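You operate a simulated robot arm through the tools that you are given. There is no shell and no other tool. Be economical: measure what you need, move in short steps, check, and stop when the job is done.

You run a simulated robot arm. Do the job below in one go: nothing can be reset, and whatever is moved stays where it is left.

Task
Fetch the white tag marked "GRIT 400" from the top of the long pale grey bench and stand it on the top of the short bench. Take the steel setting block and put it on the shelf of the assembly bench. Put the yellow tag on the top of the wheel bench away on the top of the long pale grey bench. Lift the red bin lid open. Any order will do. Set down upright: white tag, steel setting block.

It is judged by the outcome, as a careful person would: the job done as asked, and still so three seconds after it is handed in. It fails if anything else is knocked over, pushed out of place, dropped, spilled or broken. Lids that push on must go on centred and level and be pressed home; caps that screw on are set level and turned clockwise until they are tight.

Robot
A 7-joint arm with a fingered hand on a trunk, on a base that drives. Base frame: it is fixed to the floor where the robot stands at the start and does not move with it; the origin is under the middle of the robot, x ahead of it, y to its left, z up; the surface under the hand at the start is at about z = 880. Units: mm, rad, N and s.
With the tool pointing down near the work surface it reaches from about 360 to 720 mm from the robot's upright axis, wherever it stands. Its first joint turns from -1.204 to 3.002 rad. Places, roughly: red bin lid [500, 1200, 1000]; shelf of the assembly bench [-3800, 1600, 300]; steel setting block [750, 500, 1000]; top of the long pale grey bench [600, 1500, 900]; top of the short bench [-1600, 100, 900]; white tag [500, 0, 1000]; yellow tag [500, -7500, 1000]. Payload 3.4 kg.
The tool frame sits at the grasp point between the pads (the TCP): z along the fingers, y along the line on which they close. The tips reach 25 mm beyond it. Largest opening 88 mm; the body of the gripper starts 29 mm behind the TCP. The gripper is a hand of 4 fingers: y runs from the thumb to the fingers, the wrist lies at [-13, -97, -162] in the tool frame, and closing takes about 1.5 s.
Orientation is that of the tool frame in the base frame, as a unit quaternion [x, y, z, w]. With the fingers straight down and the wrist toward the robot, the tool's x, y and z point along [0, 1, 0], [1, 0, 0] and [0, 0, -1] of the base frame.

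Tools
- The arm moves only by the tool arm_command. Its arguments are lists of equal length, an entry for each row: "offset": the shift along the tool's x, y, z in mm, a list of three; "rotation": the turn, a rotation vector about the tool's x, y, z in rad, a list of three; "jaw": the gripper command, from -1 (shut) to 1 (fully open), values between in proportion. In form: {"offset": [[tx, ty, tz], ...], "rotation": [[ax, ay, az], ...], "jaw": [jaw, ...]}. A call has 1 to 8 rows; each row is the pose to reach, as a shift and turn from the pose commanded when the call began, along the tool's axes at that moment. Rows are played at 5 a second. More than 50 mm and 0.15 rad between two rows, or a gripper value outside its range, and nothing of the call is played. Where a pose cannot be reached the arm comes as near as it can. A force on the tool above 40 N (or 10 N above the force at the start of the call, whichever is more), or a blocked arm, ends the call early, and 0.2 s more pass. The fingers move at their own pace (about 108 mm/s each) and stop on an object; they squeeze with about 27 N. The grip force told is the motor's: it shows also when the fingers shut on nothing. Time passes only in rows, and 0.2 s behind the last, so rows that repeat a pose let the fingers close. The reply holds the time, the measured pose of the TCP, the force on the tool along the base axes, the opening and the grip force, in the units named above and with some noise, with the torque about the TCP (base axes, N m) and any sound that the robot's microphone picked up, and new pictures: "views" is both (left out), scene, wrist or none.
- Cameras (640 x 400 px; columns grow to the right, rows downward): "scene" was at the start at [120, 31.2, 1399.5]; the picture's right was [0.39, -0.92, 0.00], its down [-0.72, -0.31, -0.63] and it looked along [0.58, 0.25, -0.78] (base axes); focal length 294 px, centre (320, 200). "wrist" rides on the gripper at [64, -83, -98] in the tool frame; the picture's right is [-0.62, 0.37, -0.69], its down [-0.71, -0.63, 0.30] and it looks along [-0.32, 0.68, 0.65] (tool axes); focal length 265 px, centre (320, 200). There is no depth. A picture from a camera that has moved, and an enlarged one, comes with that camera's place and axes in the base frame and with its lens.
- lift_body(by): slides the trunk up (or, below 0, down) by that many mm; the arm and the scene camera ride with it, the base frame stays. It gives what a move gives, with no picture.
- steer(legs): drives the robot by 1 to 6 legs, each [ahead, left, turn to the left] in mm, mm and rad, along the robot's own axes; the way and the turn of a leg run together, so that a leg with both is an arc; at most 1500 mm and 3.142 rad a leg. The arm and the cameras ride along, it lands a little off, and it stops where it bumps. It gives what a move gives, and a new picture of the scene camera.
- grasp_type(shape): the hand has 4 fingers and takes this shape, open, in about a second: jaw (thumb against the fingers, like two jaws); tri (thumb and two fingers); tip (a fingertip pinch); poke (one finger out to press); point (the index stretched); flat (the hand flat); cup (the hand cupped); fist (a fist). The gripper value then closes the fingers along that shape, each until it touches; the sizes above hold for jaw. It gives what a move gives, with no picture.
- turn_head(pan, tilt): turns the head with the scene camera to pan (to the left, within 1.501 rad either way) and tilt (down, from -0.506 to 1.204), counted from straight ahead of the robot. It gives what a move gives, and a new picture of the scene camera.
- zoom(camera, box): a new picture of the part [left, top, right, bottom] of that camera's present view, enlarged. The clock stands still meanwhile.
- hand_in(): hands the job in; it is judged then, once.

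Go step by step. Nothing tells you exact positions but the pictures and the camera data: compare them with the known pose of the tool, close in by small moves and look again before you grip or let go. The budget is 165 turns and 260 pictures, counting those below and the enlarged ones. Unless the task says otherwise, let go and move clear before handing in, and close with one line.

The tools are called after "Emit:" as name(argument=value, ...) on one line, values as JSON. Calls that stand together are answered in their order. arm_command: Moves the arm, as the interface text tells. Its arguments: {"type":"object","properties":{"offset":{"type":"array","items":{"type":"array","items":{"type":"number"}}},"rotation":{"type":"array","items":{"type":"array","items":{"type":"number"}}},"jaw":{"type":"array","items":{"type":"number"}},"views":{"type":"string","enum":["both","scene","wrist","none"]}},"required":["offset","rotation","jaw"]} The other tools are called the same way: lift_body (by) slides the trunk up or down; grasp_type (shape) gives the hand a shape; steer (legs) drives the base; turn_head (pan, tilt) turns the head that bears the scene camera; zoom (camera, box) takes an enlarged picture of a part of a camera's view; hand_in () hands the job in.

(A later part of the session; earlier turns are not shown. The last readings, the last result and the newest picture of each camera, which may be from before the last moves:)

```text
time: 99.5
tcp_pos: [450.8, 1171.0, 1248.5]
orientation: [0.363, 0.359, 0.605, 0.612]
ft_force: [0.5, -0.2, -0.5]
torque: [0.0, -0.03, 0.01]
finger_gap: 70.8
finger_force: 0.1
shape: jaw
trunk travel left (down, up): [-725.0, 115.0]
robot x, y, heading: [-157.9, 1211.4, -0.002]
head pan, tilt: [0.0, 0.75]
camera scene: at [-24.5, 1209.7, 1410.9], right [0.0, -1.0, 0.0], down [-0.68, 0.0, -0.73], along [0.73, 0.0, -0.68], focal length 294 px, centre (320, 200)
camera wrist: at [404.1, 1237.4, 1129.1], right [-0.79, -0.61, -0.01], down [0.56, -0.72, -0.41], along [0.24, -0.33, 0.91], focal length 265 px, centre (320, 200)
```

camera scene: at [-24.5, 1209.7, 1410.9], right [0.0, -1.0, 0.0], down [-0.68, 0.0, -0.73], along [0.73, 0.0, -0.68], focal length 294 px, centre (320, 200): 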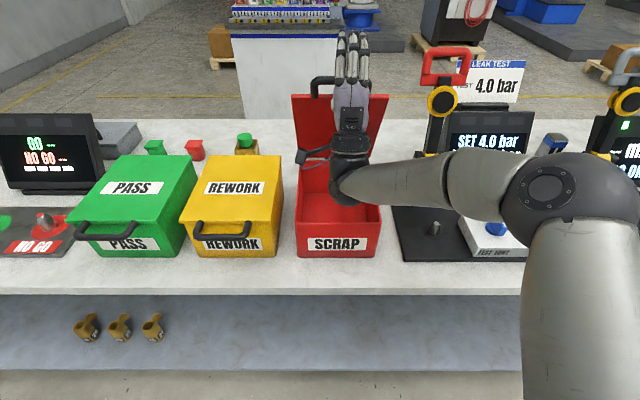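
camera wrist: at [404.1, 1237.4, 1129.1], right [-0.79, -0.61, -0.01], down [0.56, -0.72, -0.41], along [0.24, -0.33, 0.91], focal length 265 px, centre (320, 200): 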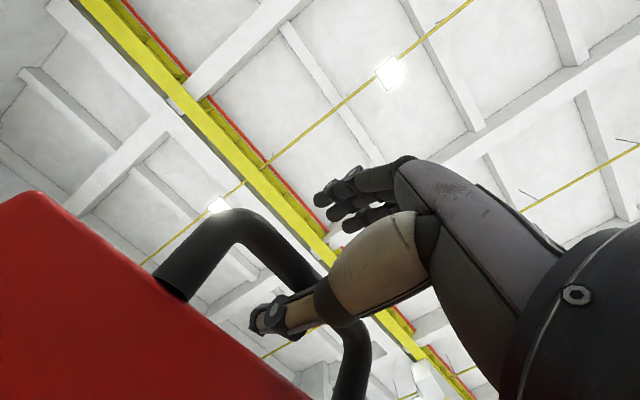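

Lid ~70° open. I'll close on the bar so I can carry it past vertical.

Emit:
arm_command(offset=[[0, 0, 0], [0, 0, 0], [0, 0, 0], [0, 0, 0], [0, 0, 0], [0, 0, 0], [0, 0, 0]], rotation=[[0, 0, 0], [0, 0, 0], [0, 0, 0], [0, 0, 0], [0, 0, 0], [0, 0, 0], [0, 0, 0]], jaw=[0.4, 0.2, 0, -0.2, -0.4, -0.6, -0.6], views="both")

```text
time: 101.0
tcp_pos: [456.0, 1172.3, 1245.0]
orientation: [0.365, 0.361, 0.603, 0.611]
ft_force: [7.0, 0.0, -15.4]
torque: [-0.01, -0.01, 0.01]
finger_gap: 27.2
finger_force: 0.1
shape: jaw
trunk travel left (down, up): [-725.0, 115.0]
robot x, y, heading: [-157.5, 1206.6, 0.001]
head pan, tilt: [0.0, 0.75]
camera scene: at [-18.9, 1209.9, 1410.2], right [0.0, -1.0, 0.0], down [-0.69, 0.0, -0.73], along [0.73, 0.0, -0.69], focal length 294 px, centre (320, 200)
camera wrist: at [408.4, 1237.3, 1125.7], right [-0.79, -0.61, 0.0], down [0.56, -0.72, -0.41], along [0.25, -0.33, 0.91], focal length 265 px, centre (320, 200)
```

scene: 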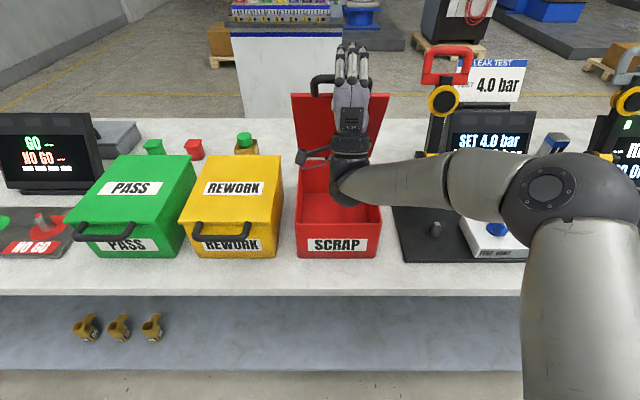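
wrist: 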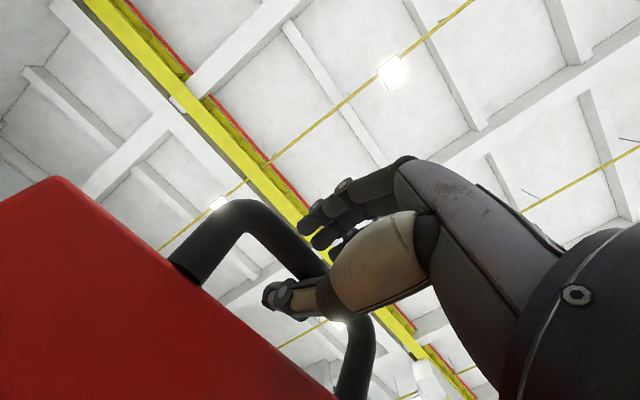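

The bar pulls on the thumb radially; now I move mainly forward and slightly down, watching force.

Emit:
arm_command(offset=[[0, -8, 7], [0, -14, 16], [0, -26, 32], [0, -39, 48], [0, -54, 63], [0, -54, 63]], rotation=[[0, 0, 0], [0, 0, 0], [0, 0, 0], [0, 0, 0], [0, 0, 0], [0, 0, 0]], jaw=[-0.6, -0.6, -0.6, -0.6, -0.6, -0.6], views="both")

```text
time: 102.5
tcp_pos: [522.3, 1170.4, 1248.2]
orientation: [0.354, 0.346, 0.612, 0.617]
ft_force: [-7.5, -0.2, 29.4]
torque: [0.11, 0.56, 0.03]
finger_gap: 12.8
finger_force: 0.0
shape: jaw
trunk travel left (down, up): [-725.0, 115.0]
robot x, y, heading: [-158.1, 1206.9, -0.006]
head pan, tilt: [0.0, 0.75]
stopped in row 6: the force on the tool passed its limit at 40 N (the readings are from after the stop); the commanded pose is now the measured one
camera scene: at [-31.0, 1210.6, 1411.5], right [0.0, -1.0, 0.0], down [-0.68, 0.0, -0.73], along [0.73, 0.0, -0.68], focal length 294 px, centre (320, 200)
camera wrist: at [480.3, 1237.2, 1127.2], right [-0.79, -0.61, -0.04], down [0.57, -0.72, -0.39], along [0.21, -0.33, 0.92], focal length 265 px, centre (320, 200)
```

scene: 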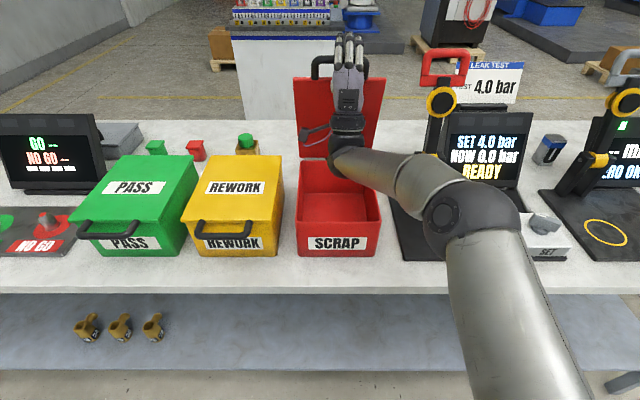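
wrist: 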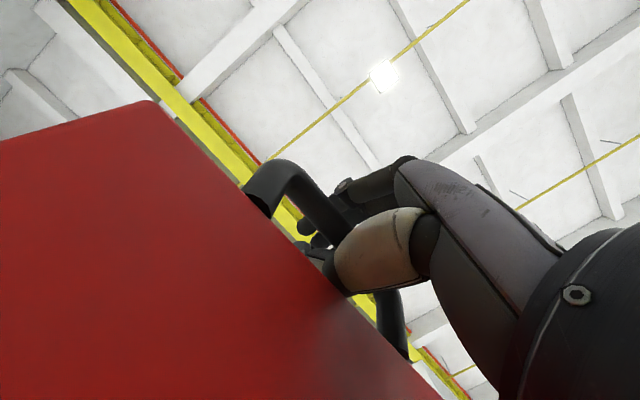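

Lid about 80°, and the thumb presses on the lid edge. I'll rise a bit and keep pushing forward.

Emit:
arm_command(offset=[[0, 10, 6], [0, 10, 6], [0, 5, 18], [0, -1, 29], [0, -7, 40], [0, -13, 50], [0, -19, 58], [0, -25, 66]], rotation=[[0, 0, 0], [0, 0, 0], [0, 0, 0], [0, 0, 0], [0, 0, 0], [0, 0, 0], [0, 0, 0], [0, 0, 0]], jaw=[-0.6, -0.6, -0.6, -0.6, -0.6, -0.6, -0.6, -0.6], views="both")

```text
time: 104.3
tcp_pos: [565.3, 1169.5, 1256.5]
orientation: [0.357, 0.353, 0.609, 0.615]
ft_force: [-0.7, 5.6, 19.9]
torque: [0.28, 0.27, -0.01]
finger_gap: 14.3
finger_force: 0.0
shape: jaw
out of reach, approached as far as the arm can: row 6, 7, 8
trunk travel left (down, up): [-725.0, 115.0]
robot x, y, heading: [-156.1, 1210.0, 0.002]
head pan, tilt: [0.0, 0.75]
camera scene: at [-29.9, 1212.0, 1411.5], right [0.0, -1.0, 0.0], down [-0.68, 0.0, -0.73], along [0.73, 0.0, -0.68], focal length 294 px, centre (320, 200)
camera wrist: at [521.1, 1235.3, 1135.7], right [-0.79, -0.61, -0.03], down [0.57, -0.72, -0.4], along [0.22, -0.33, 0.92], focal length 265 px, centre (320, 200)
```

scene: 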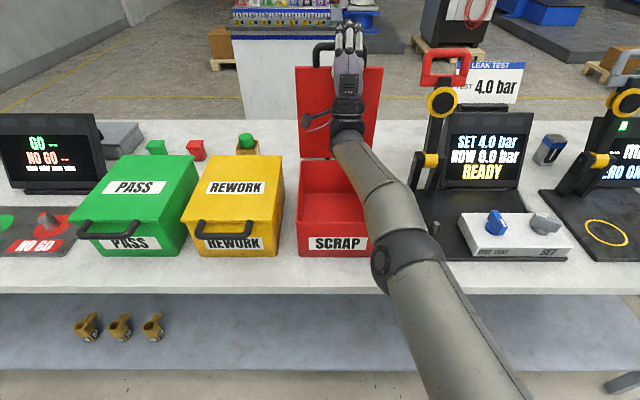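
wrist: 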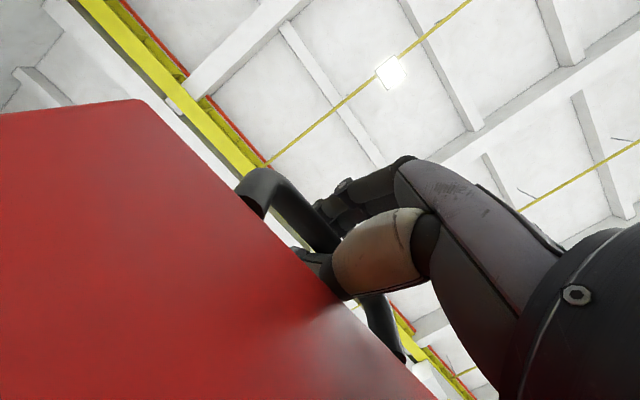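

Lid ~90°. The arm is at its reach limit, so I'll raise slightly and creep the base forward to push it past vertical.

Emit:
arm_command(offset=[[0, 6, 2], [0, 6, 2]], rotation=[[0, 0, 0], [0, 0, 0]], jaw=[-0.6, -0.6], views="none")

Emit:
steer(legs=[[50, 0, 0]])

```text
time: 104.9
tcp_pos: [567.8, 1168.6, 1257.9]
orientation: [0.359, 0.355, 0.607, 0.613]
ft_force: [-0.3, 2.1, 7.0]
torque: [0.12, 0.1, -0.04]
finger_gap: 16.2
finger_force: 0.1
shape: jaw
trunk travel left (down, up): [-725.0, 115.0]
robot x, y, heading: [-157.3, 1205.7, 0.003]
head pan, tilt: [0.0, 0.75]
```

```text
time: 105.8
tcp_pos: [620.0, 1167.2, 1257.6]
orientation: [0.36, 0.354, 0.608, 0.613]
ft_force: [0.0, -0.3, 3.3]
torque: [0.05, 0.33, 0.04]
finger_gap: 19.2
finger_force: 0.1
shape: jaw
trunk travel left (down, up): [-725.0, 115.0]
robot x, y, heading: [-106.4, 1207.2, -0.001]
head pan, tilt: [0.0, 0.75]
camera scene: at [25.5, 1209.8, 1410.8], right [0.0, -1.0, 0.0], down [-0.68, 0.0, -0.73], along [0.73, 0.0, -0.68], focal length 294 px, centre (320, 200)
```

scene: 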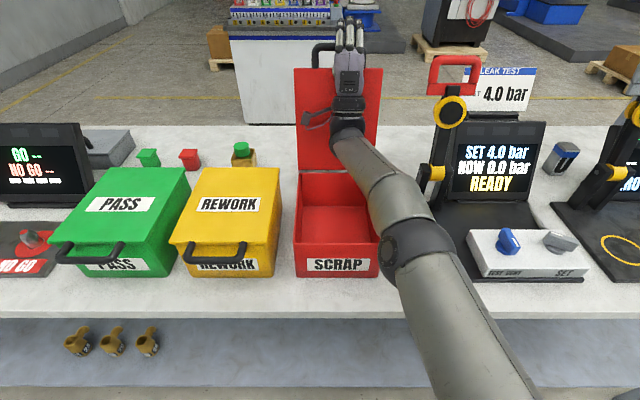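

Lid is past vertical (~105°). I'll draw the hand back along its axis and see if the lid stays.

Emit:
arm_command(offset=[[0, 0, -15], [0, 0, -30], [0, 0, -45], [0, 0, -45]], rotation=[[0, 0, 0], [0, 0, 0], [0, 0, 0], [0, 0, 0]], jaw=[-0.55, -0.55, -0.55, -0.55], views="both")

```text
time: 106.5
tcp_pos: [582.6, 1167.3, 1258.2]
orientation: [0.35, 0.34, 0.614, 0.62]
ft_force: [-0.4, 0.7, 27.7]
torque: [0.12, 0.46, 0.01]
finger_gap: 16.0
finger_force: 0.0
shape: jaw
trunk travel left (down, up): [-725.0, 115.0]
robot x, y, heading: [-108.9, 1206.0, 0.001]
head pan, tilt: [0.0, 0.75]
stopped in row 3: the force on the tool passed its limit at 44 N (the readings are from after the stop); the commanded pose is now the measured one
camera scene: at [21.9, 1210.6, 1411.2], right [0.0, -1.0, 0.0], down [-0.68, 0.0, -0.73], along [0.73, 0.0, -0.68], focal length 294 px, centre (320, 200)
camera wrist: at [541.6, 1233.1, 1136.6], right [-0.79, -0.61, -0.05], down [0.58, -0.72, -0.38], along [0.19, -0.34, 0.92], focal length 265 px, centre (320, 200)
```

scene: 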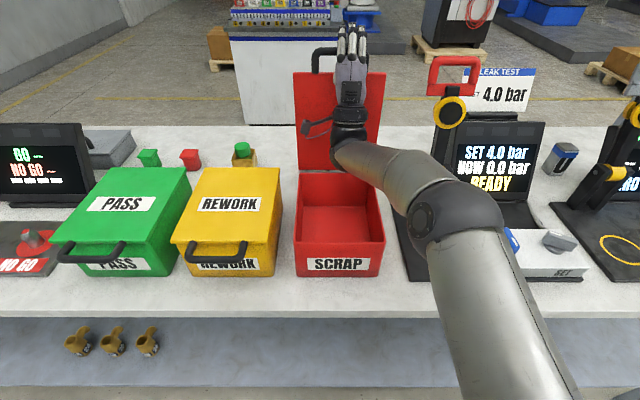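
wrist: 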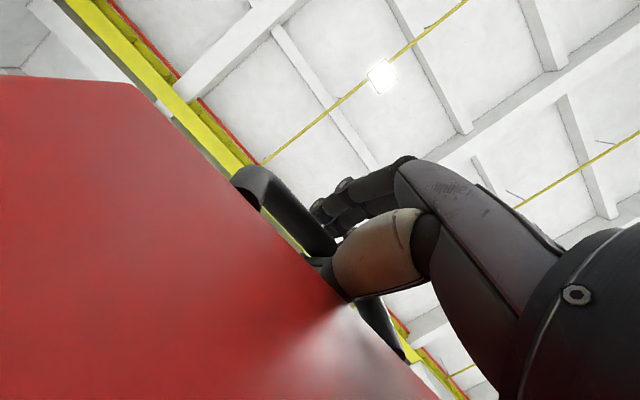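

The pitched thumb binds in the loop while withdrawing. I'll unload it, level the hand in place, then withdraw backward.

Emit:
arm_command(offset=[[0, 6, 3.6], [0, 6, 3.6], [0, 6, 3.6], [0, 6, 3.6], [0, 6, 3.6], [0, 6, 3.6], [0, 6, 3.6]], rotation=[[0, 0, 0], [0.1, 0, 0], [0.2, 0, 0], [0.3, 0, 0], [0.4, 0, 0], [0.5, 0, 0], [0.5, 0, 0]], jaw=[-0.6, -0.6, -0.6, -0.6, -0.6, -0.6, -0.6], views="both")

```text
time: 108.2
tcp_pos: [587.1, 1166.2, 1255.8]
orientation: [0.498, 0.486, 0.506, 0.51]
ft_force: [-0.1, 0.5, 0.3]
torque: [0.01, -0.01, -0.03]
finger_gap: 17.5
finger_force: 0.0
shape: jaw
trunk travel left (down, up): [-725.0, 115.0]
robot x, y, heading: [-107.5, 1212.2, -0.001]
head pan, tilt: [0.0, 0.75]
camera scene: at [25.5, 1209.8, 1410.8], right [0.0, -1.0, 0.0], down [-0.68, 0.0, -0.73], along [0.73, 0.0, -0.68], focal length 294 px, centre (320, 200)
camera wrist: at [491.0, 1233.4, 1170.9], right [-0.71, -0.61, 0.34], down [0.31, -0.71, -0.63], along [0.63, -0.34, 0.7], focal length 265 px, centre (320, 200)
```

scene: 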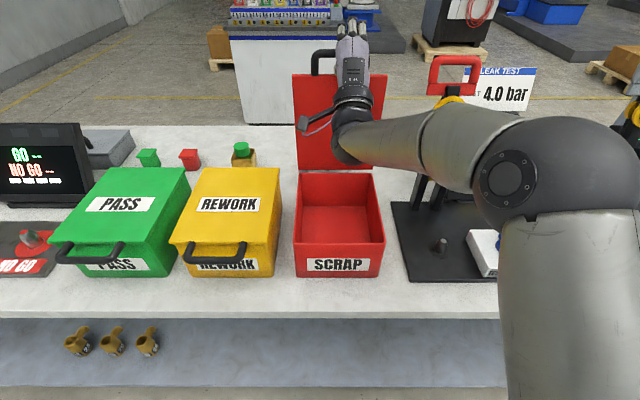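
wrist: 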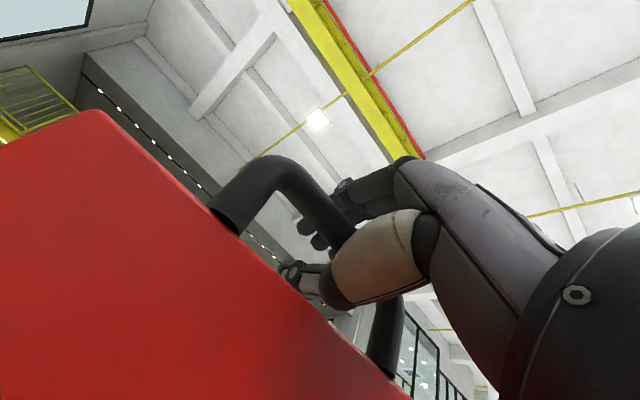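

Free of force now. Withdraw straight back.

Emit:
arm_command(offset=[[0, 2, -15], [0, 3, -30], [0, 4, -45], [0, 5, -70], [0, 5, -100], [0, 5, -100]], rotation=[[0, 0, 0], [0, 0, 0], [0, 0, 0], [0, 0, 0], [0, 0, 0], [0, 0, 0]], jaw=[-0.6, -0.6, -0.6, -0.6, -0.6, -0.6], views="both")

```text
time: 109.5
tcp_pos: [492.9, 1168.3, 1254.0]
orientation: [0.499, 0.489, 0.504, 0.508]
ft_force: [7.6, -1.2, -19.1]
torque: [-0.04, -0.4, -0.03]
finger_gap: 25.9
finger_force: 0.1
shape: jaw
trunk travel left (down, up): [-725.0, 115.0]
robot x, y, heading: [-109.3, 1211.0, 0.003]
head pan, tilt: [0.0, 0.75]
camera scene: at [31.4, 1209.3, 1410.0], right [0.0, -1.0, 0.0], down [-0.69, 0.0, -0.73], along [0.73, 0.0, -0.69], focal length 294 px, centre (320, 200)
camera wrist: at [395.6, 1234.6, 1169.3], right [-0.71, -0.61, 0.35], down [0.31, -0.72, -0.63], along [0.63, -0.34, 0.7], focal length 265 px, centre (320, 200)
```

scene: 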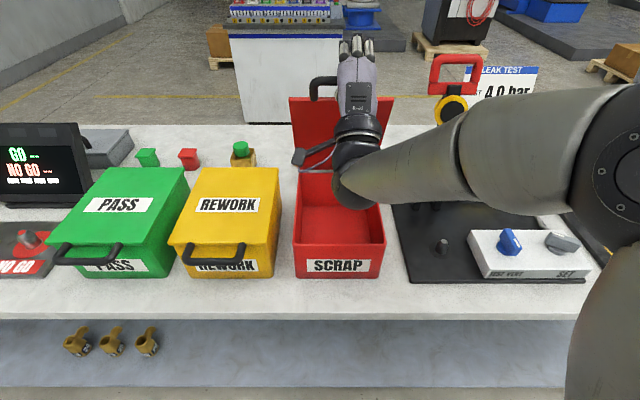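
wrist: 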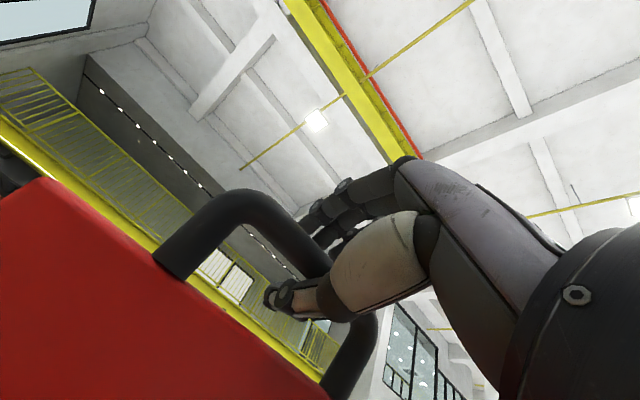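

The curled thumb hooks the bar. I'll push the lid back past vertical with the hand level, then open wide (thumb straight) before withdrawing.

Emit:
arm_command(offset=[[0, 0, 30], [0, -3, 60], [0, -5, 95], [0, -5, 115], [0, -6, 130], [0, -6, 130]], rotation=[[0, 0, 0], [0, 0, 0], [0, 0, 0], [0, 0, 0], [0, 0, 0], [0, 0, 0]], jaw=[-0.6, -0.6, -0.6, -0.6, -0.6, -0.6], views="scene")

```text
time: 111.0
tcp_pos: [617.2, 1165.8, 1256.8]
orientation: [0.497, 0.486, 0.506, 0.51]
ft_force: [0.3, 0.6, -1.5]
torque: [0.0, -0.01, -0.02]
finger_gap: 18.4
finger_force: 0.0
shape: jaw
trunk travel left (down, up): [-725.0, 115.0]
robot x, y, heading: [-100.8, 1205.3, 0.005]
head pan, tilt: [0.0, 0.75]
camera scene: at [24.8, 1210.0, 1410.9], right [0.0, -1.0, 0.0], down [-0.68, 0.0, -0.73], along [0.73, 0.0, -0.68], focal length 294 px, centre (320, 200)
```

scene: 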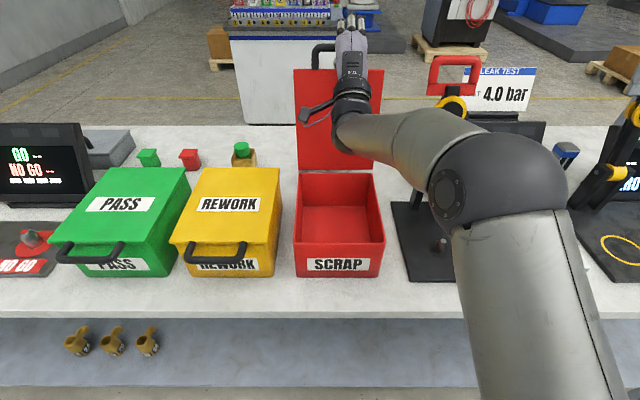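

Emit:
arm_command(offset=[[0, 4, 0], [0, 8, 0], [0, 13, 0], [0, 18, 0], [0, 22, 0], [0, 22, 0]], rotation=[[0, 0, 0], [0, 0, 0], [0, 0, 0], [0, 0, 0], [0, 0, 0], [0, 0, 0]], jaw=[-0.4, -0.2, 0, 0.3, 0.6, 0.6], views="both")

```text
time: 112.3
tcp_pos: [618.3, 1164.9, 1275.2]
orientation: [0.497, 0.487, 0.506, 0.509]
ft_force: [-2.5, -1.1, -15.0]
torque: [-0.06, -0.07, -0.03]
finger_gap: 71.1
finger_force: 0.0
shape: jaw
trunk travel left (down, up): [-725.0, 115.0]
robot x, y, heading: [-107.1, 1211.9, -0.002]
head pan, tilt: [0.0, 0.75]
camera scene: at [27.5, 1209.2, 1410.4], right [0.0, -1.0, 0.0], down [-0.68, 0.0, -0.73], along [0.73, 0.0, -0.68], focal length 294 px, centre (320, 200)
camera wrist: at [521.8, 1232.6, 1190.6], right [-0.71, -0.61, 0.34], down [0.31, -0.71, -0.63], along [0.63, -0.34, 0.7], focal length 265 px, centre (320, 200)
```

scene: 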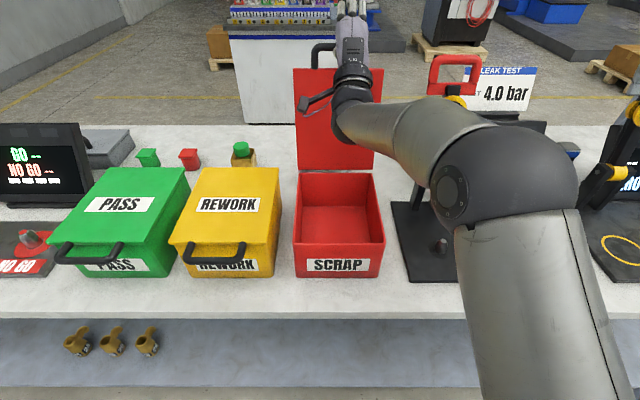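
wrist: 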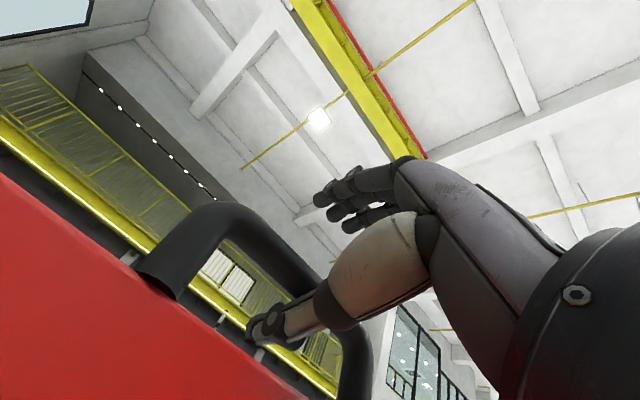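

Thumb now straight but pressing up on the bar; lower 6 mm and withdraw.

Emit:
arm_command(offset=[[0, -6, 0], [0, -6, -15], [0, -6, -30], [0, -6, -45], [0, -6, -65], [0, -6, -90], [0, -6, -90]], rotation=[[0, 0, 0], [0, 0, 0], [0, 0, 0], [0, 0, 0], [0, 0, 0], [0, 0, 0], [0, 0, 0]], jaw=[0.6, 0.6, 0.6, 0.6, 0.6, 0.6, 0.6], views="both")

```text
time: 114.0
tcp_pos: [525.9, 1167.0, 1269.9]
orientation: [0.497, 0.485, 0.507, 0.511]
ft_force: [-0.3, 0.1, 0.4]
torque: [-0.01, 0.01, -0.03]
finger_gap: 70.4
finger_force: 0.1
shape: jaw
trunk travel left (down, up): [-725.0, 115.0]
robot x, y, heading: [-110.7, 1208.2, -0.002]
head pan, tilt: [0.0, 0.75]
camera scene: at [25.7, 1209.8, 1410.8], right [0.0, -1.0, 0.0], down [-0.68, 0.0, -0.73], along [0.73, 0.0, -0.68], focal length 294 px, centre (320, 200)
camera wrist: at [430.6, 1234.2, 1184.2], right [-0.71, -0.61, 0.34], down [0.32, -0.71, -0.62], along [0.63, -0.34, 0.7], focal length 265 px, centre (320, 200)
```

scene: 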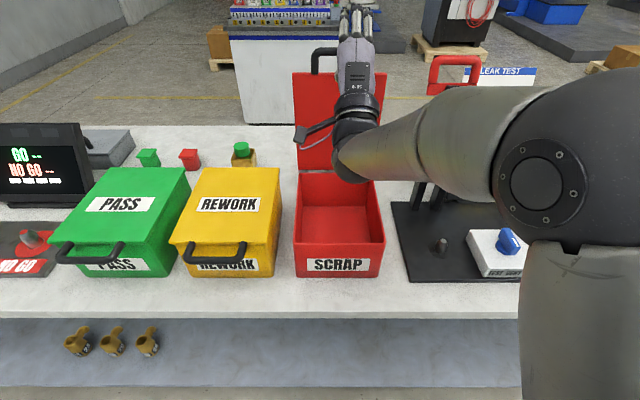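
wrist: 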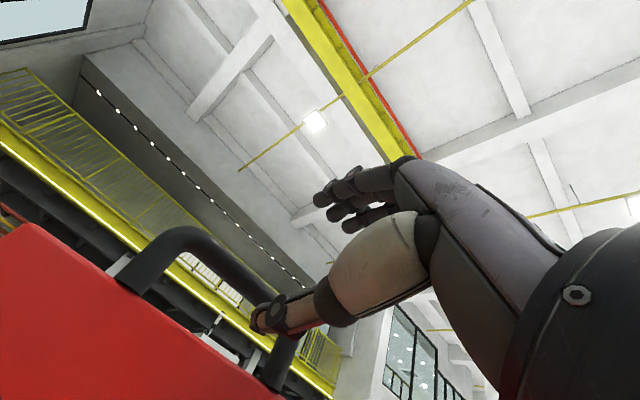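

The thumb seems free and the lid stands near vertical. Retreat further and check.

Emit:
arm_command(offset=[[0, 5, -40], [0, 10, -80], [0, 10, -120], [0, 10, -160], [0, 10, -160]], rotation=[[0, 0, 0], [0, 0, 0], [0, 0, 0], [0, 0, 0], [0, 0, 0]], jaw=[0.6, 0.6, 0.6, 0.6, 0.6], views="both")

```text
time: 115.2
tcp_pos: [366.9, 1170.6, 1273.8]
orientation: [0.496, 0.487, 0.506, 0.51]
ft_force: [0.5, -0.3, -0.3]
torque: [-0.03, 0.02, 0.02]
finger_gap: 70.4
finger_force: 0.1
shape: jaw
trunk travel left (down, up): [-725.0, 115.0]
robot x, y, heading: [-112.0, 1206.7, 0.003]
head pan, tilt: [0.0, 0.75]
camera scene: at [25.9, 1211.1, 1410.8], right [0.0, -1.0, 0.0], down [-0.68, 0.0, -0.73], along [0.73, 0.0, -0.68], focal length 294 px, centre (320, 200)
camera wrist: at [270.0, 1237.5, 1187.8], right [-0.71, -0.61, 0.34], down [0.32, -0.72, -0.62], along [0.62, -0.34, 0.7], focal length 265 px, centre (320, 200)
```

scene: 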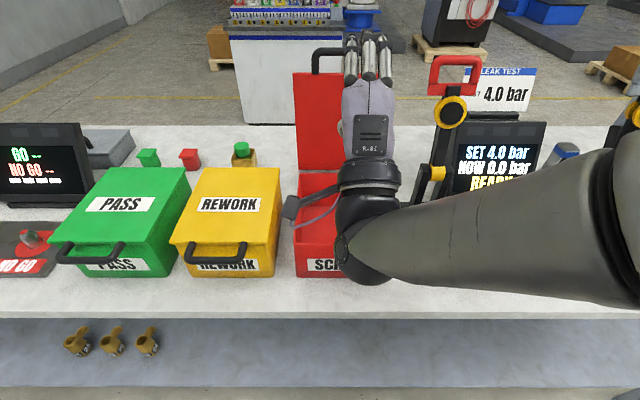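
wrist: 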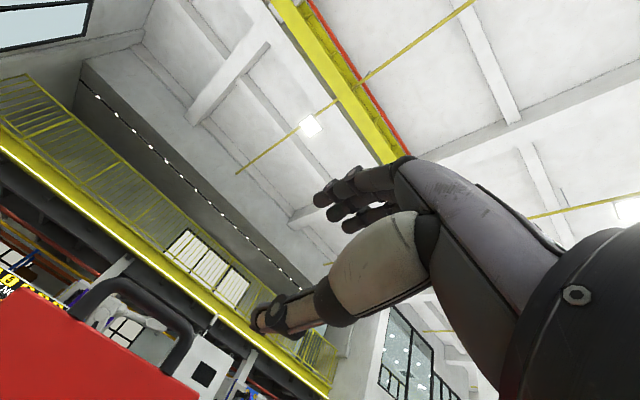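

The lid stays open. Next: the setting block at about (750, 505), reachable only from behind the bench, so I drive round the bench's far left end.

Emit:
steer(legs=[[-340, 0, 0], [0, 1400, 0]])

Emit:
turn_head(pan=0.9, tilt=0.4)

Emit:
turn_head(pan=-0.7, tilt=0.4)

```text
time: 124.0
tcp_pos: [14.9, 2594.3, 1273.7]
orientation: [0.492, 0.49, 0.511, 0.507]
ft_force: [0.1, 0.9, -0.5]
torque: [0.0, -0.03, 0.01]
finger_gap: 70.5
finger_force: 0.0
shape: jaw
trunk travel left (down, up): [-725.0, 115.0]
robot x, y, heading: [-458.4, 2626.0, 0.016]
head pan, tilt: [0.0, 0.75]
camera scene: at [-325.6, 2629.5, 1410.9], right [0.02, -1.0, 0.0], down [-0.68, -0.01, -0.73], along [0.73, 0.01, -0.68], focal length 294 px, centre (320, 200)
```

scene: 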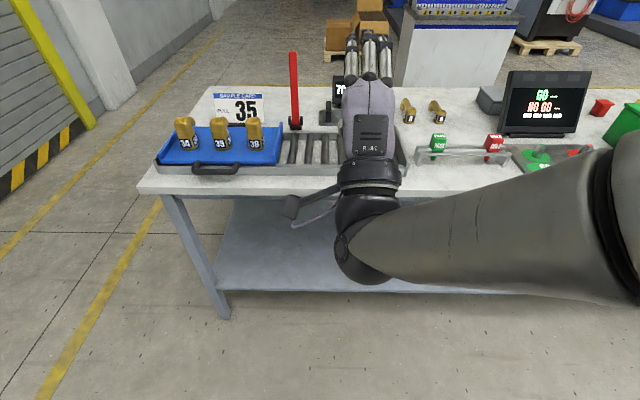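

```text
time: 125.2
tcp_pos: [15.0, 2592.8, 1274.4]
orientation: [0.493, 0.49, 0.51, 0.506]
ft_force: [0.2, 0.3, -0.5]
torque: [0.03, 0.0, 0.01]
finger_gap: 70.1
finger_force: 0.1
shape: jaw
trunk travel left (down, up): [-725.0, 115.0]
robot x, y, heading: [-456.5, 2630.5, 0.014]
head pan, tilt: [0.901, 0.4]
camera scene: at [-351.9, 2701.4, 1441.9], right [0.79, -0.61, 0.0], down [-0.24, -0.31, -0.92], along [0.56, 0.73, -0.39], focal length 294 px, centre (320, 200)
```

scene: 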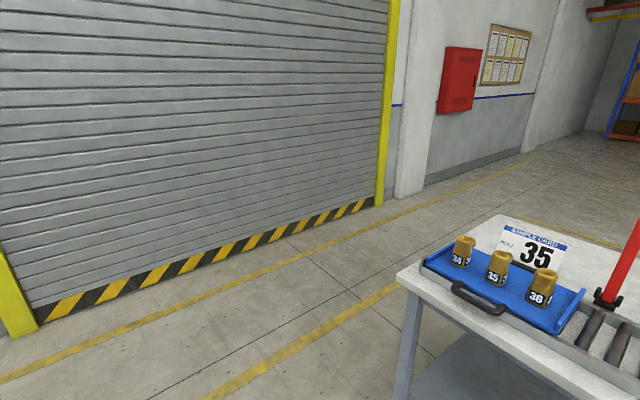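

```text
time: 126.9
tcp_pos: [15.6, 2593.5, 1273.6]
orientation: [0.493, 0.49, 0.511, 0.506]
ft_force: [-0.3, 0.0, 0.2]
torque: [0.02, -0.03, 0.01]
finger_gap: 70.3
finger_force: 0.1
shape: jaw
trunk travel left (down, up): [-725.0, 115.0]
robot x, y, heading: [-458.6, 2626.4, 0.015]
head pan, tilt: [-0.7, 0.4]
camera scene: at [-336.6, 2569.5, 1442.0], right [-0.63, -0.78, 0.0], down [-0.3, 0.25, -0.92], along [0.71, -0.58, -0.39], focal length 294 px, centre (320, 200)
```

scene: 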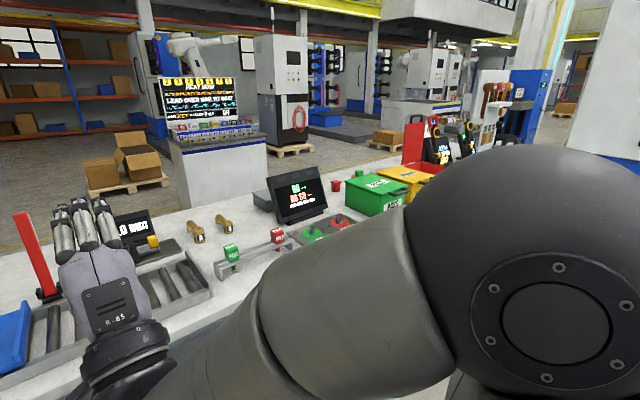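

The far end and back aisle look clear. Driving round.

Emit:
steer(legs=[[0, 1020, -0.015], [1500, 0, 0], [380, 0, 0], [0, -1500, 0], [0, -1000, 0]])

Emit:
turn_head(pan=-1.2, tilt=0.5)

```text
time: 153.1
tcp_pos: [1954.1, 1141.2, 1274.2]
orientation: [0.49, 0.492, 0.514, 0.504]
ft_force: [0.4, -0.3, 0.4]
torque: [0.04, 0.02, -0.01]
finger_gap: 70.5
finger_force: 0.1
shape: jaw
trunk travel left (down, up): [-725.0, 115.0]
robot x, y, heading: [1475.3, 1169.2, 0.029]
head pan, tilt: [-0.7, 0.4]
camera scene: at [1601.6, 1113.5, 1442.0], right [-0.62, -0.78, 0.0], down [-0.3, 0.24, -0.92], along [0.72, -0.57, -0.39], focal length 294 px, centre (320, 200)
```

scene: 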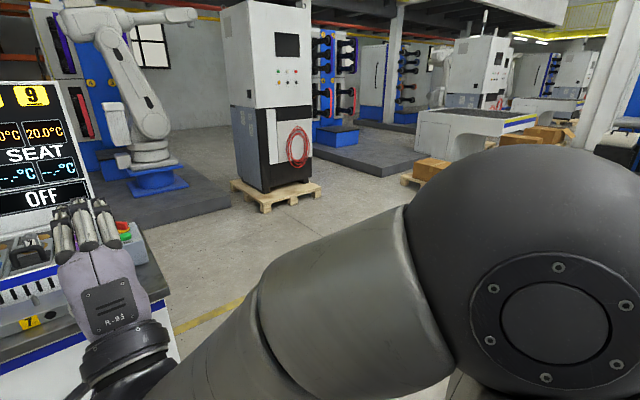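

```text
time: 154.0
tcp_pos: [1953.4, 1142.1, 1274.2]
orientation: [0.49, 0.493, 0.513, 0.503]
ft_force: [0.4, -0.3, -0.3]
torque: [0.02, 0.03, -0.03]
finger_gap: 70.3
finger_force: 0.1
shape: jaw
trunk travel left (down, up): [-725.0, 115.0]
robot x, y, heading: [1479.0, 1166.7, 0.029]
head pan, tilt: [-1.201, 0.499]
camera scene: at [1564.5, 1087.5, 1432.8], right [-0.92, -0.39, 0.0], down [-0.19, 0.44, -0.88], along [0.34, -0.81, -0.48], focal length 294 px, centre (320, 200)
```

scene: 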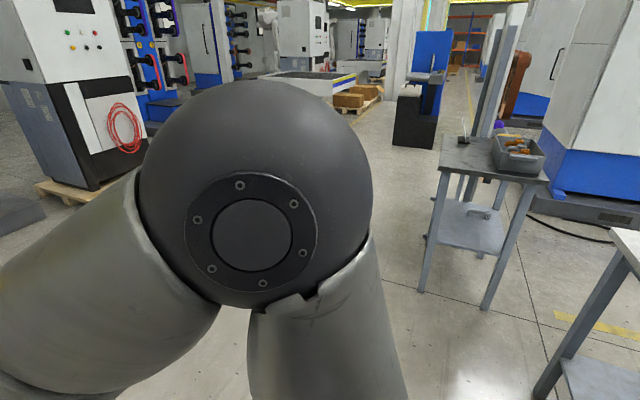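

Open aisle at x≈1800 leads toward −y. I'll fetch the yellow tag first (coming back along this side of the bench). Turn right and drive in stages.

Emit:
steer(legs=[[0, 0, -1.6], [0, 320, 0], [1500, 0, 0], [1400, 0, 0]])

Emit:
turn_head(pan=0.15, tilt=0.3)

Emit:
turn_head(pan=-0.6, tilt=0.3)

```text
time: 173.6
tcp_pos: [1798.7, -2211.5, 1273.6]
orientation: [0.695, -0.003, 0.002, 0.719]
ft_force: [0.7, 0.2, -1.0]
torque: [0.0, 0.01, 0.0]
finger_gap: 70.5
finger_force: 0.0
shape: jaw
trunk travel left (down, up): [-725.0, 115.0]
robot x, y, heading: [1831.2, -1739.2, -1.556]
head pan, tilt: [-1.201, 0.499]
camera scene: at [1748.6, -1820.4, 1432.8], right [-0.38, 0.93, 0.0], down [0.44, 0.18, -0.88], along [-0.81, -0.33, -0.48], focal length 294 px, centre (320, 200)
```

scene: 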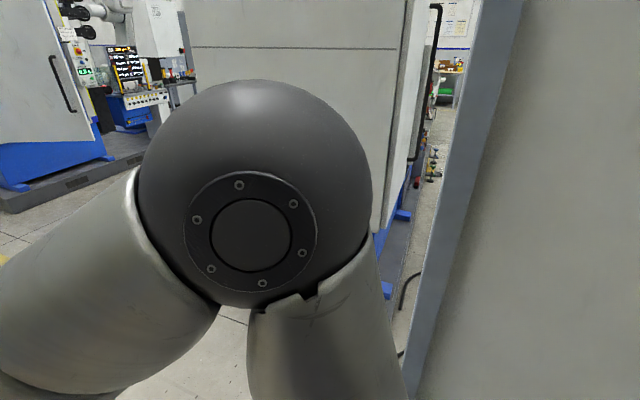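

```text
time: 175.1
tcp_pos: [1799.4, -2211.6, 1274.2]
orientation: [0.695, -0.004, 0.001, 0.719]
ft_force: [-0.1, -0.3, 0.2]
torque: [0.0, 0.05, 0.0]
finger_gap: 70.2
finger_force: 0.1
shape: jaw
trunk travel left (down, up): [-725.0, 115.0]
robot x, y, heading: [1833.7, -1737.2, -1.557]
head pan, tilt: [0.15, 0.3]
camera scene: at [1848.2, -1878.2, 1451.2], right [-0.99, -0.16, 0.0], down [-0.05, 0.29, -0.96], along [0.16, -0.94, -0.3], focal length 294 px, centre (320, 200)
```

scene: 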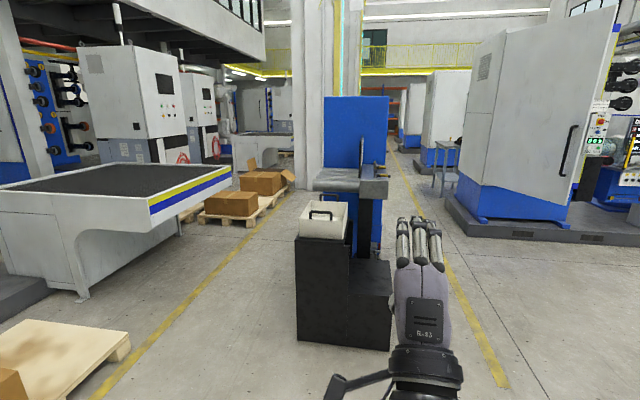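

```text
time: 176.2
tcp_pos: [1799.0, -2212.7, 1274.2]
orientation: [0.695, -0.004, 0.001, 0.719]
ft_force: [0.3, 0.5, 0.6]
torque: [0.06, 0.02, 0.02]
finger_gap: 70.4
finger_force: 0.1
shape: jaw
trunk travel left (down, up): [-725.0, 115.0]
robot x, y, heading: [1832.0, -1739.1, -1.553]
head pan, tilt: [-0.6, 0.3]
camera scene: at [1781.4, -1864.0, 1451.2], right [-0.83, 0.55, 0.0], down [0.16, 0.25, -0.96], along [-0.53, -0.8, -0.3], focal length 294 px, centre (320, 200)
```

scene: 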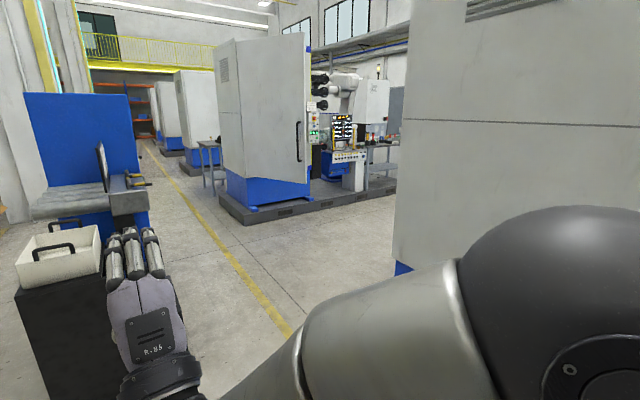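

The lane x≈1200 between the saw and the cells is clear. Drive down it toward the wheel bench.

Emit:
steer(legs=[[0, -620, -0.016], [1500, 0, 0], [1500, 0, 0], [1200, 0, 0]])

Emit:
turn_head(pan=-0.3, tilt=0.5)

```text
time: 177.6
tcp_pos: [1725.5, -2211.1, 1274.9]
orientation: [0.694, -0.003, 0.004, 0.72]
ft_force: [0.2, 0.4, -0.4]
torque: [-0.01, 0.01, -0.01]
finger_gap: 70.6
finger_force: 0.1
shape: jaw
trunk travel left (down, up): [-725.0, 115.0]
robot x, y, heading: [1757.8, -1736.8, -1.548]
head pan, tilt: [-0.6, 0.3]
stopped in leg 1: the robot was blocked; the commanded pose is now the measured one
camera scene: at [1706.7, -1863.9, 1451.2], right [-0.84, 0.55, 0.0], down [0.16, 0.25, -0.96], along [-0.52, -0.8, -0.3], focal length 294 px, centre (320, 200)
```

scene: 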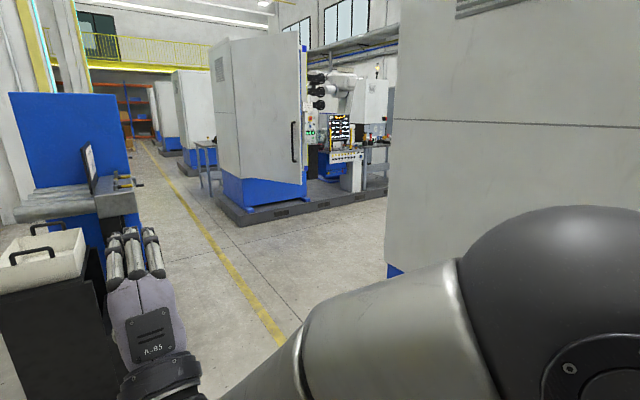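

```text
time: 178.4
tcp_pos: [1726.6, -2211.5, 1272.9]
orientation: [0.695, -0.002, 0.004, 0.719]
ft_force: [0.5, 0.2, 0.0]
torque: [0.0, -0.02, -0.01]
finger_gap: 70.5
finger_force: 0.1
shape: jaw
trunk travel left (down, up): [-725.0, 115.0]
robot x, y, heading: [1757.6, -1735.8, -1.552]
head pan, tilt: [-0.3, 0.499]
camera scene: at [1733.3, -1873.4, 1432.9], right [-0.96, 0.28, 0.0], down [0.13, 0.46, -0.88], along [-0.24, -0.84, -0.48], focal length 294 px, centre (320, 200)
```

scene: 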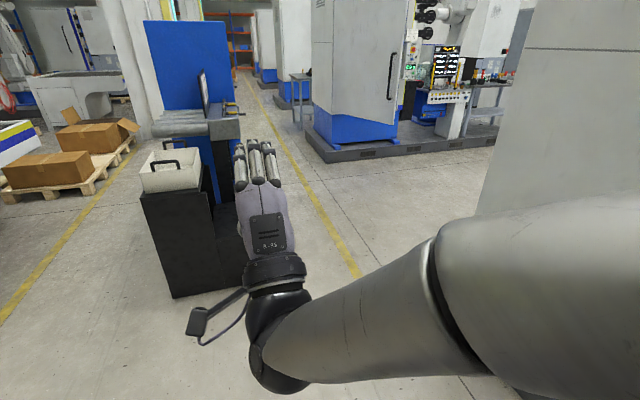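

I bumped something on the right (the belt board foot), so I back off, pass it, and then move across.

Emit:
steer(legs=[[0, 60, 0]])

Emit:
turn_head(pan=-1.5, tilt=0.7)

```text
time: 179.4
tcp_pos: [1787.9, -2210.6, 1274.5]
orientation: [0.695, -0.002, 0.003, 0.719]
ft_force: [0.3, -0.3, 0.1]
torque: [0.03, -0.01, -0.01]
finger_gap: 70.5
finger_force: 0.0
shape: jaw
trunk travel left (down, up): [-725.0, 115.0]
robot x, y, heading: [1815.9, -1736.3, -1.551]
head pan, tilt: [-0.3, 0.499]
camera scene: at [1795.0, -1872.2, 1432.8], right [-0.96, 0.28, 0.0], down [0.13, 0.46, -0.88], along [-0.24, -0.84, -0.48], focal length 294 px, centre (320, 200)
```

scene: 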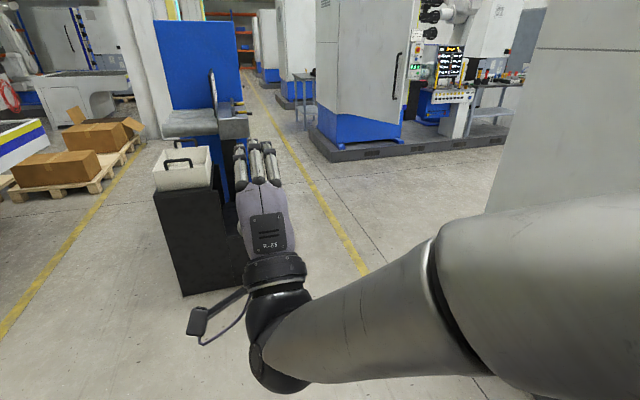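

```text
time: 180.8
tcp_pos: [1786.5, -2210.5, 1273.4]
orientation: [0.695, -0.002, 0.004, 0.719]
ft_force: [0.4, -0.7, -0.2]
torque: [0.01, 0.03, 0.02]
finger_gap: 70.1
finger_force: 0.0
shape: jaw
trunk travel left (down, up): [-725.0, 115.0]
robot x, y, heading: [1816.2, -1734.7, -1.551]
head pan, tilt: [-1.499, 0.7]
camera scene: at [1734.3, -1792.6, 1415.1], right [-0.09, 1.0, 0.0], down [0.64, 0.06, -0.77], along [-0.76, -0.07, -0.64], focal length 294 px, centre (320, 200)
```

scene: 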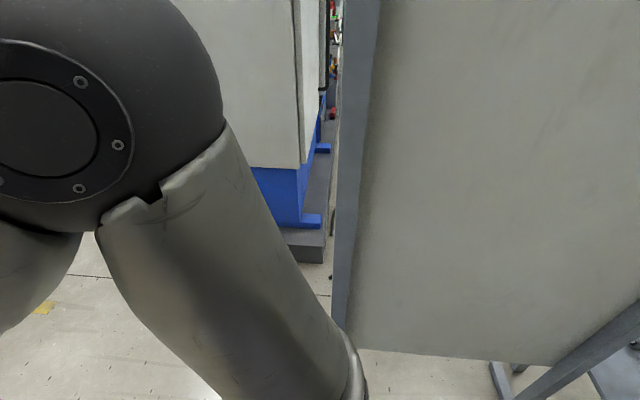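

Emit:
steer(legs=[[850, 0, -0.02], [0, -600, 0], [1500, 0, 0], [1500, 0, 0], [700, 0, 0]])

Emit:
turn_head(pan=-0.3, tilt=0.5)

```text
time: 205.8
tcp_pos: [1233.5, -6756.6, 1274.7]
orientation: [0.695, -0.008, -0.002, 0.719]
ft_force: [-0.1, -0.1, -0.1]
torque: [-0.04, -0.02, 0.01]
finger_gap: 70.2
finger_force: 0.2
shape: jaw
trunk travel left (down, up): [-725.0, 115.0]
robot x, y, heading: [1277.1, -6283.4, -1.57]
head pan, tilt: [-1.499, 0.7]
camera scene: at [1189.5, -6337.5, 1415.1], right [-0.07, 1.0, 0.0], down [0.64, 0.05, -0.76], along [-0.76, -0.06, -0.64], focal length 294 px, centre (320, 200)
```

scene: 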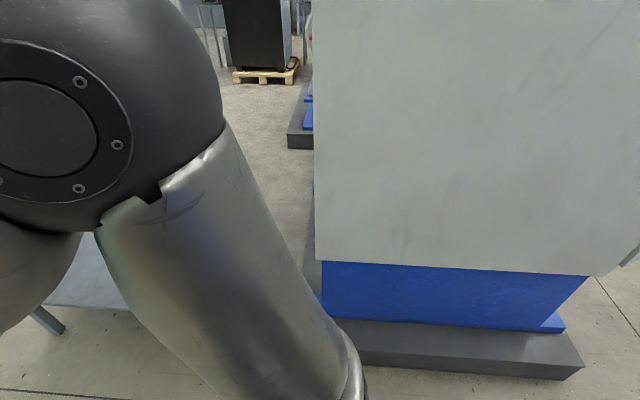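

```text
time: 207.2
tcp_pos: [1234.8, -6755.0, 1273.9]
orientation: [0.694, -0.008, -0.002, 0.72]
ft_force: [-0.3, 0.0, 0.2]
torque: [0.01, -0.02, -0.01]
finger_gap: 70.6
finger_force: 0.2
shape: jaw
trunk travel left (down, up): [-725.0, 115.0]
robot x, y, heading: [1275.7, -6282.1, -1.57]
head pan, tilt: [-0.3, 0.499]
camera scene: at [1247.4, -6417.9, 1432.8], right [-0.96, 0.29, 0.0], down [0.14, 0.46, -0.88], along [-0.26, -0.84, -0.48], focal length 294 px, centre (320, 200)
```

scene: 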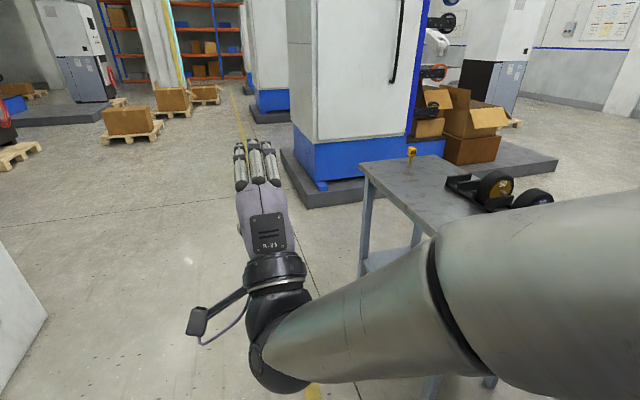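

The yellow tag stands on the wheel bench at about (470, −7508). I'll drive beside it and face it.

Emit:
steer(legs=[[1200, 0, 0], [0, 0, -1.571]])

Emit:
turn_head(pan=0.3, tilt=0.5)

```text
time: 217.0
tcp_pos: [799.7, -7446.7, 1274.9]
orientation: [-0.486, 0.496, 0.509, -0.508]
ft_force: [0.1, -0.1, -0.5]
torque: [0.0, 0.0, 0.01]
finger_gap: 70.5
finger_force: 0.1
shape: jaw
trunk travel left (down, up): [-725.0, 115.0]
robot x, y, heading: [1274.0, -7484.7, -3.138]
head pan, tilt: [-0.3, 0.499]
camera scene: at [1137.2, -7456.9, 1432.8], right [0.29, 0.96, 0.0], down [0.46, -0.14, -0.88], along [-0.84, 0.25, -0.48], focal length 294 px, centre (320, 200)
```

scene: 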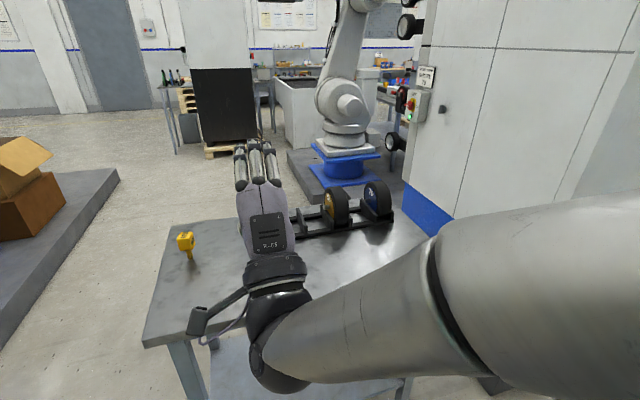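

```text
time: 218.0
tcp_pos: [799.9, -7446.6, 1274.1]
orientation: [-0.487, 0.496, 0.509, -0.508]
ft_force: [-0.7, -0.1, 0.4]
torque: [0.0, -0.02, 0.02]
finger_gap: 70.2
finger_force: 0.0
shape: jaw
trunk travel left (down, up): [-725.0, 115.0]
robot x, y, heading: [1273.9, -7485.5, -3.137]
head pan, tilt: [0.3, 0.499]
camera scene: at [1137.5, -7510.6, 1432.8], right [-0.3, 0.95, 0.0], down [0.46, 0.14, -0.88], along [-0.84, -0.26, -0.48], focal length 294 px, centre (320, 200)
```

scene: 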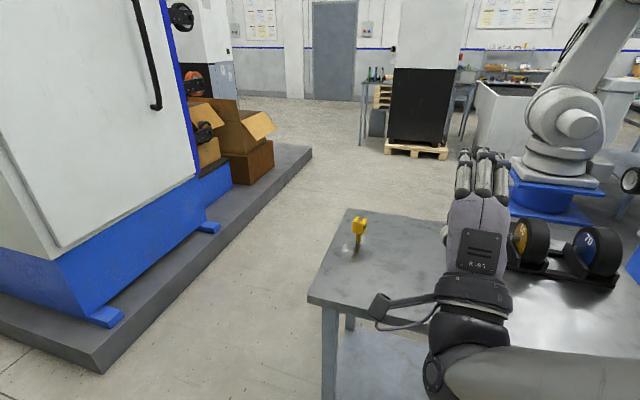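

Emit:
zoom(camera="scene", box=[320, 200, 400, 260])

```text
6.67 times, centred on (360, 230) of scene
camera zoom: at [1137.5, -7510.6, 1432.8], right [-0.3, 0.95, 0.0], down [0.46, 0.14, -0.88], along [-0.84, -0.26, -0.48], focal length 1962 px, centre (53, 0)
```

zoom: 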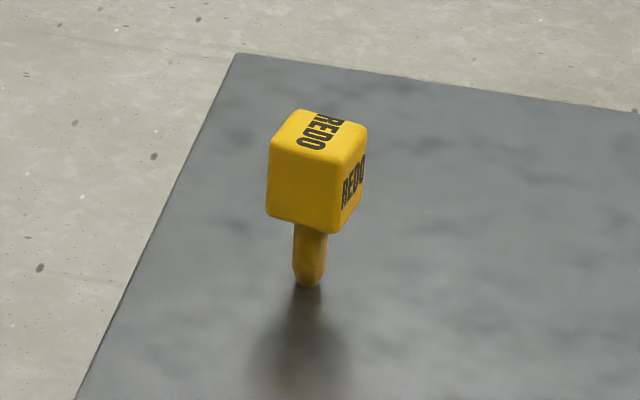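

It's a loose-standing tag like the white one, near (417, −7614). I'll swing the hand down and drive closer.

Emit:
arm_command(offset=[[0, 0, 0], [0, 0, 0], [0, 0, 0], [0, 0, 0], [0, 0, 0], [0, 0, 0], [0, 0, 0], [0, 0, 0]], rotation=[[0.14, 0, 0], [0.28, 0, 0], [0.42, 0, 0], [0.56, 0, 0], [0.7, 0, 0], [0.84, 0, 0], [0.98, 0, 0], [1.12, 0, 0]], jaw=[1, 1, 1, 1, 1, 1, 1, 1], views="none")

Emit:
arm_command(offset=[[0, 0, 0], [0, 0, 0], [0, 0, 0], [0, 0, 0]], rotation=[[0.14, 0, 0], [0.28, 0, 0], [0.42, 0, 0], [0.45, 0, 0]], jaw=[1, 1, 1, 1], views="none")

Emit:
steer(legs=[[0, 160, 0], [230, 0, 0]])

```text
time: 219.8
tcp_pos: [800.0, -7447.4, 1274.4]
orientation: [-0.684, 0.69, 0.166, -0.172]
ft_force: [0.7, -0.2, -0.2]
torque: [0.02, -0.03, 0.0]
finger_gap: 87.6
finger_force: 0.0
shape: jaw
trunk travel left (down, up): [-725.0, 115.0]
robot x, y, heading: [1274.6, -7487.7, -3.134]
head pan, tilt: [0.3, 0.499]
```

```text
time: 220.8
tcp_pos: [800.3, -7447.0, 1274.0]
orientation: [-0.704, 0.71, 0.01, -0.016]
ft_force: [0.2, -0.4, -0.2]
torque: [-0.01, 0.01, -0.02]
finger_gap: 87.7
finger_force: 0.1
shape: jaw
trunk travel left (down, up): [-725.0, 115.0]
robot x, y, heading: [1273.1, -7483.9, -3.135]
head pan, tilt: [0.3, 0.499]
```

```text
time: 223.6
tcp_pos: [571.2, -7607.4, 1275.3]
orientation: [-0.703, 0.711, 0.01, -0.015]
ft_force: [-0.7, 0.4, -0.1]
torque: [0.02, 0.0, -0.02]
finger_gap: 88.0
finger_force: 0.0
shape: jaw
trunk travel left (down, up): [-725.0, 115.0]
robot x, y, heading: [1044.5, -7644.0, -3.131]
head pan, tilt: [0.3, 0.499]
camera scene: at [908.5, -7671.1, 1432.8], right [-0.3, 0.95, 0.0], down [0.46, 0.14, -0.88], along [-0.84, -0.27, -0.48], focal length 294 px, centre (320, 200)
```

scene: 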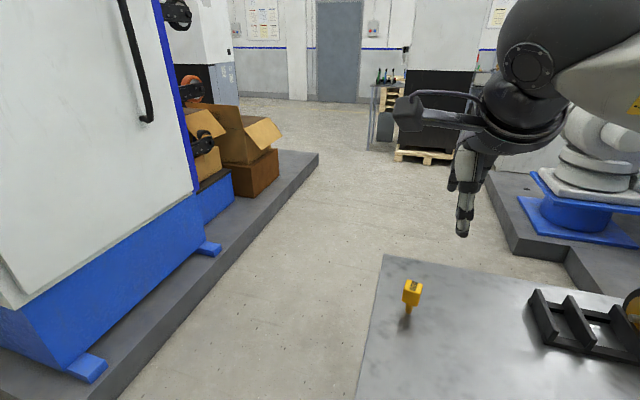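

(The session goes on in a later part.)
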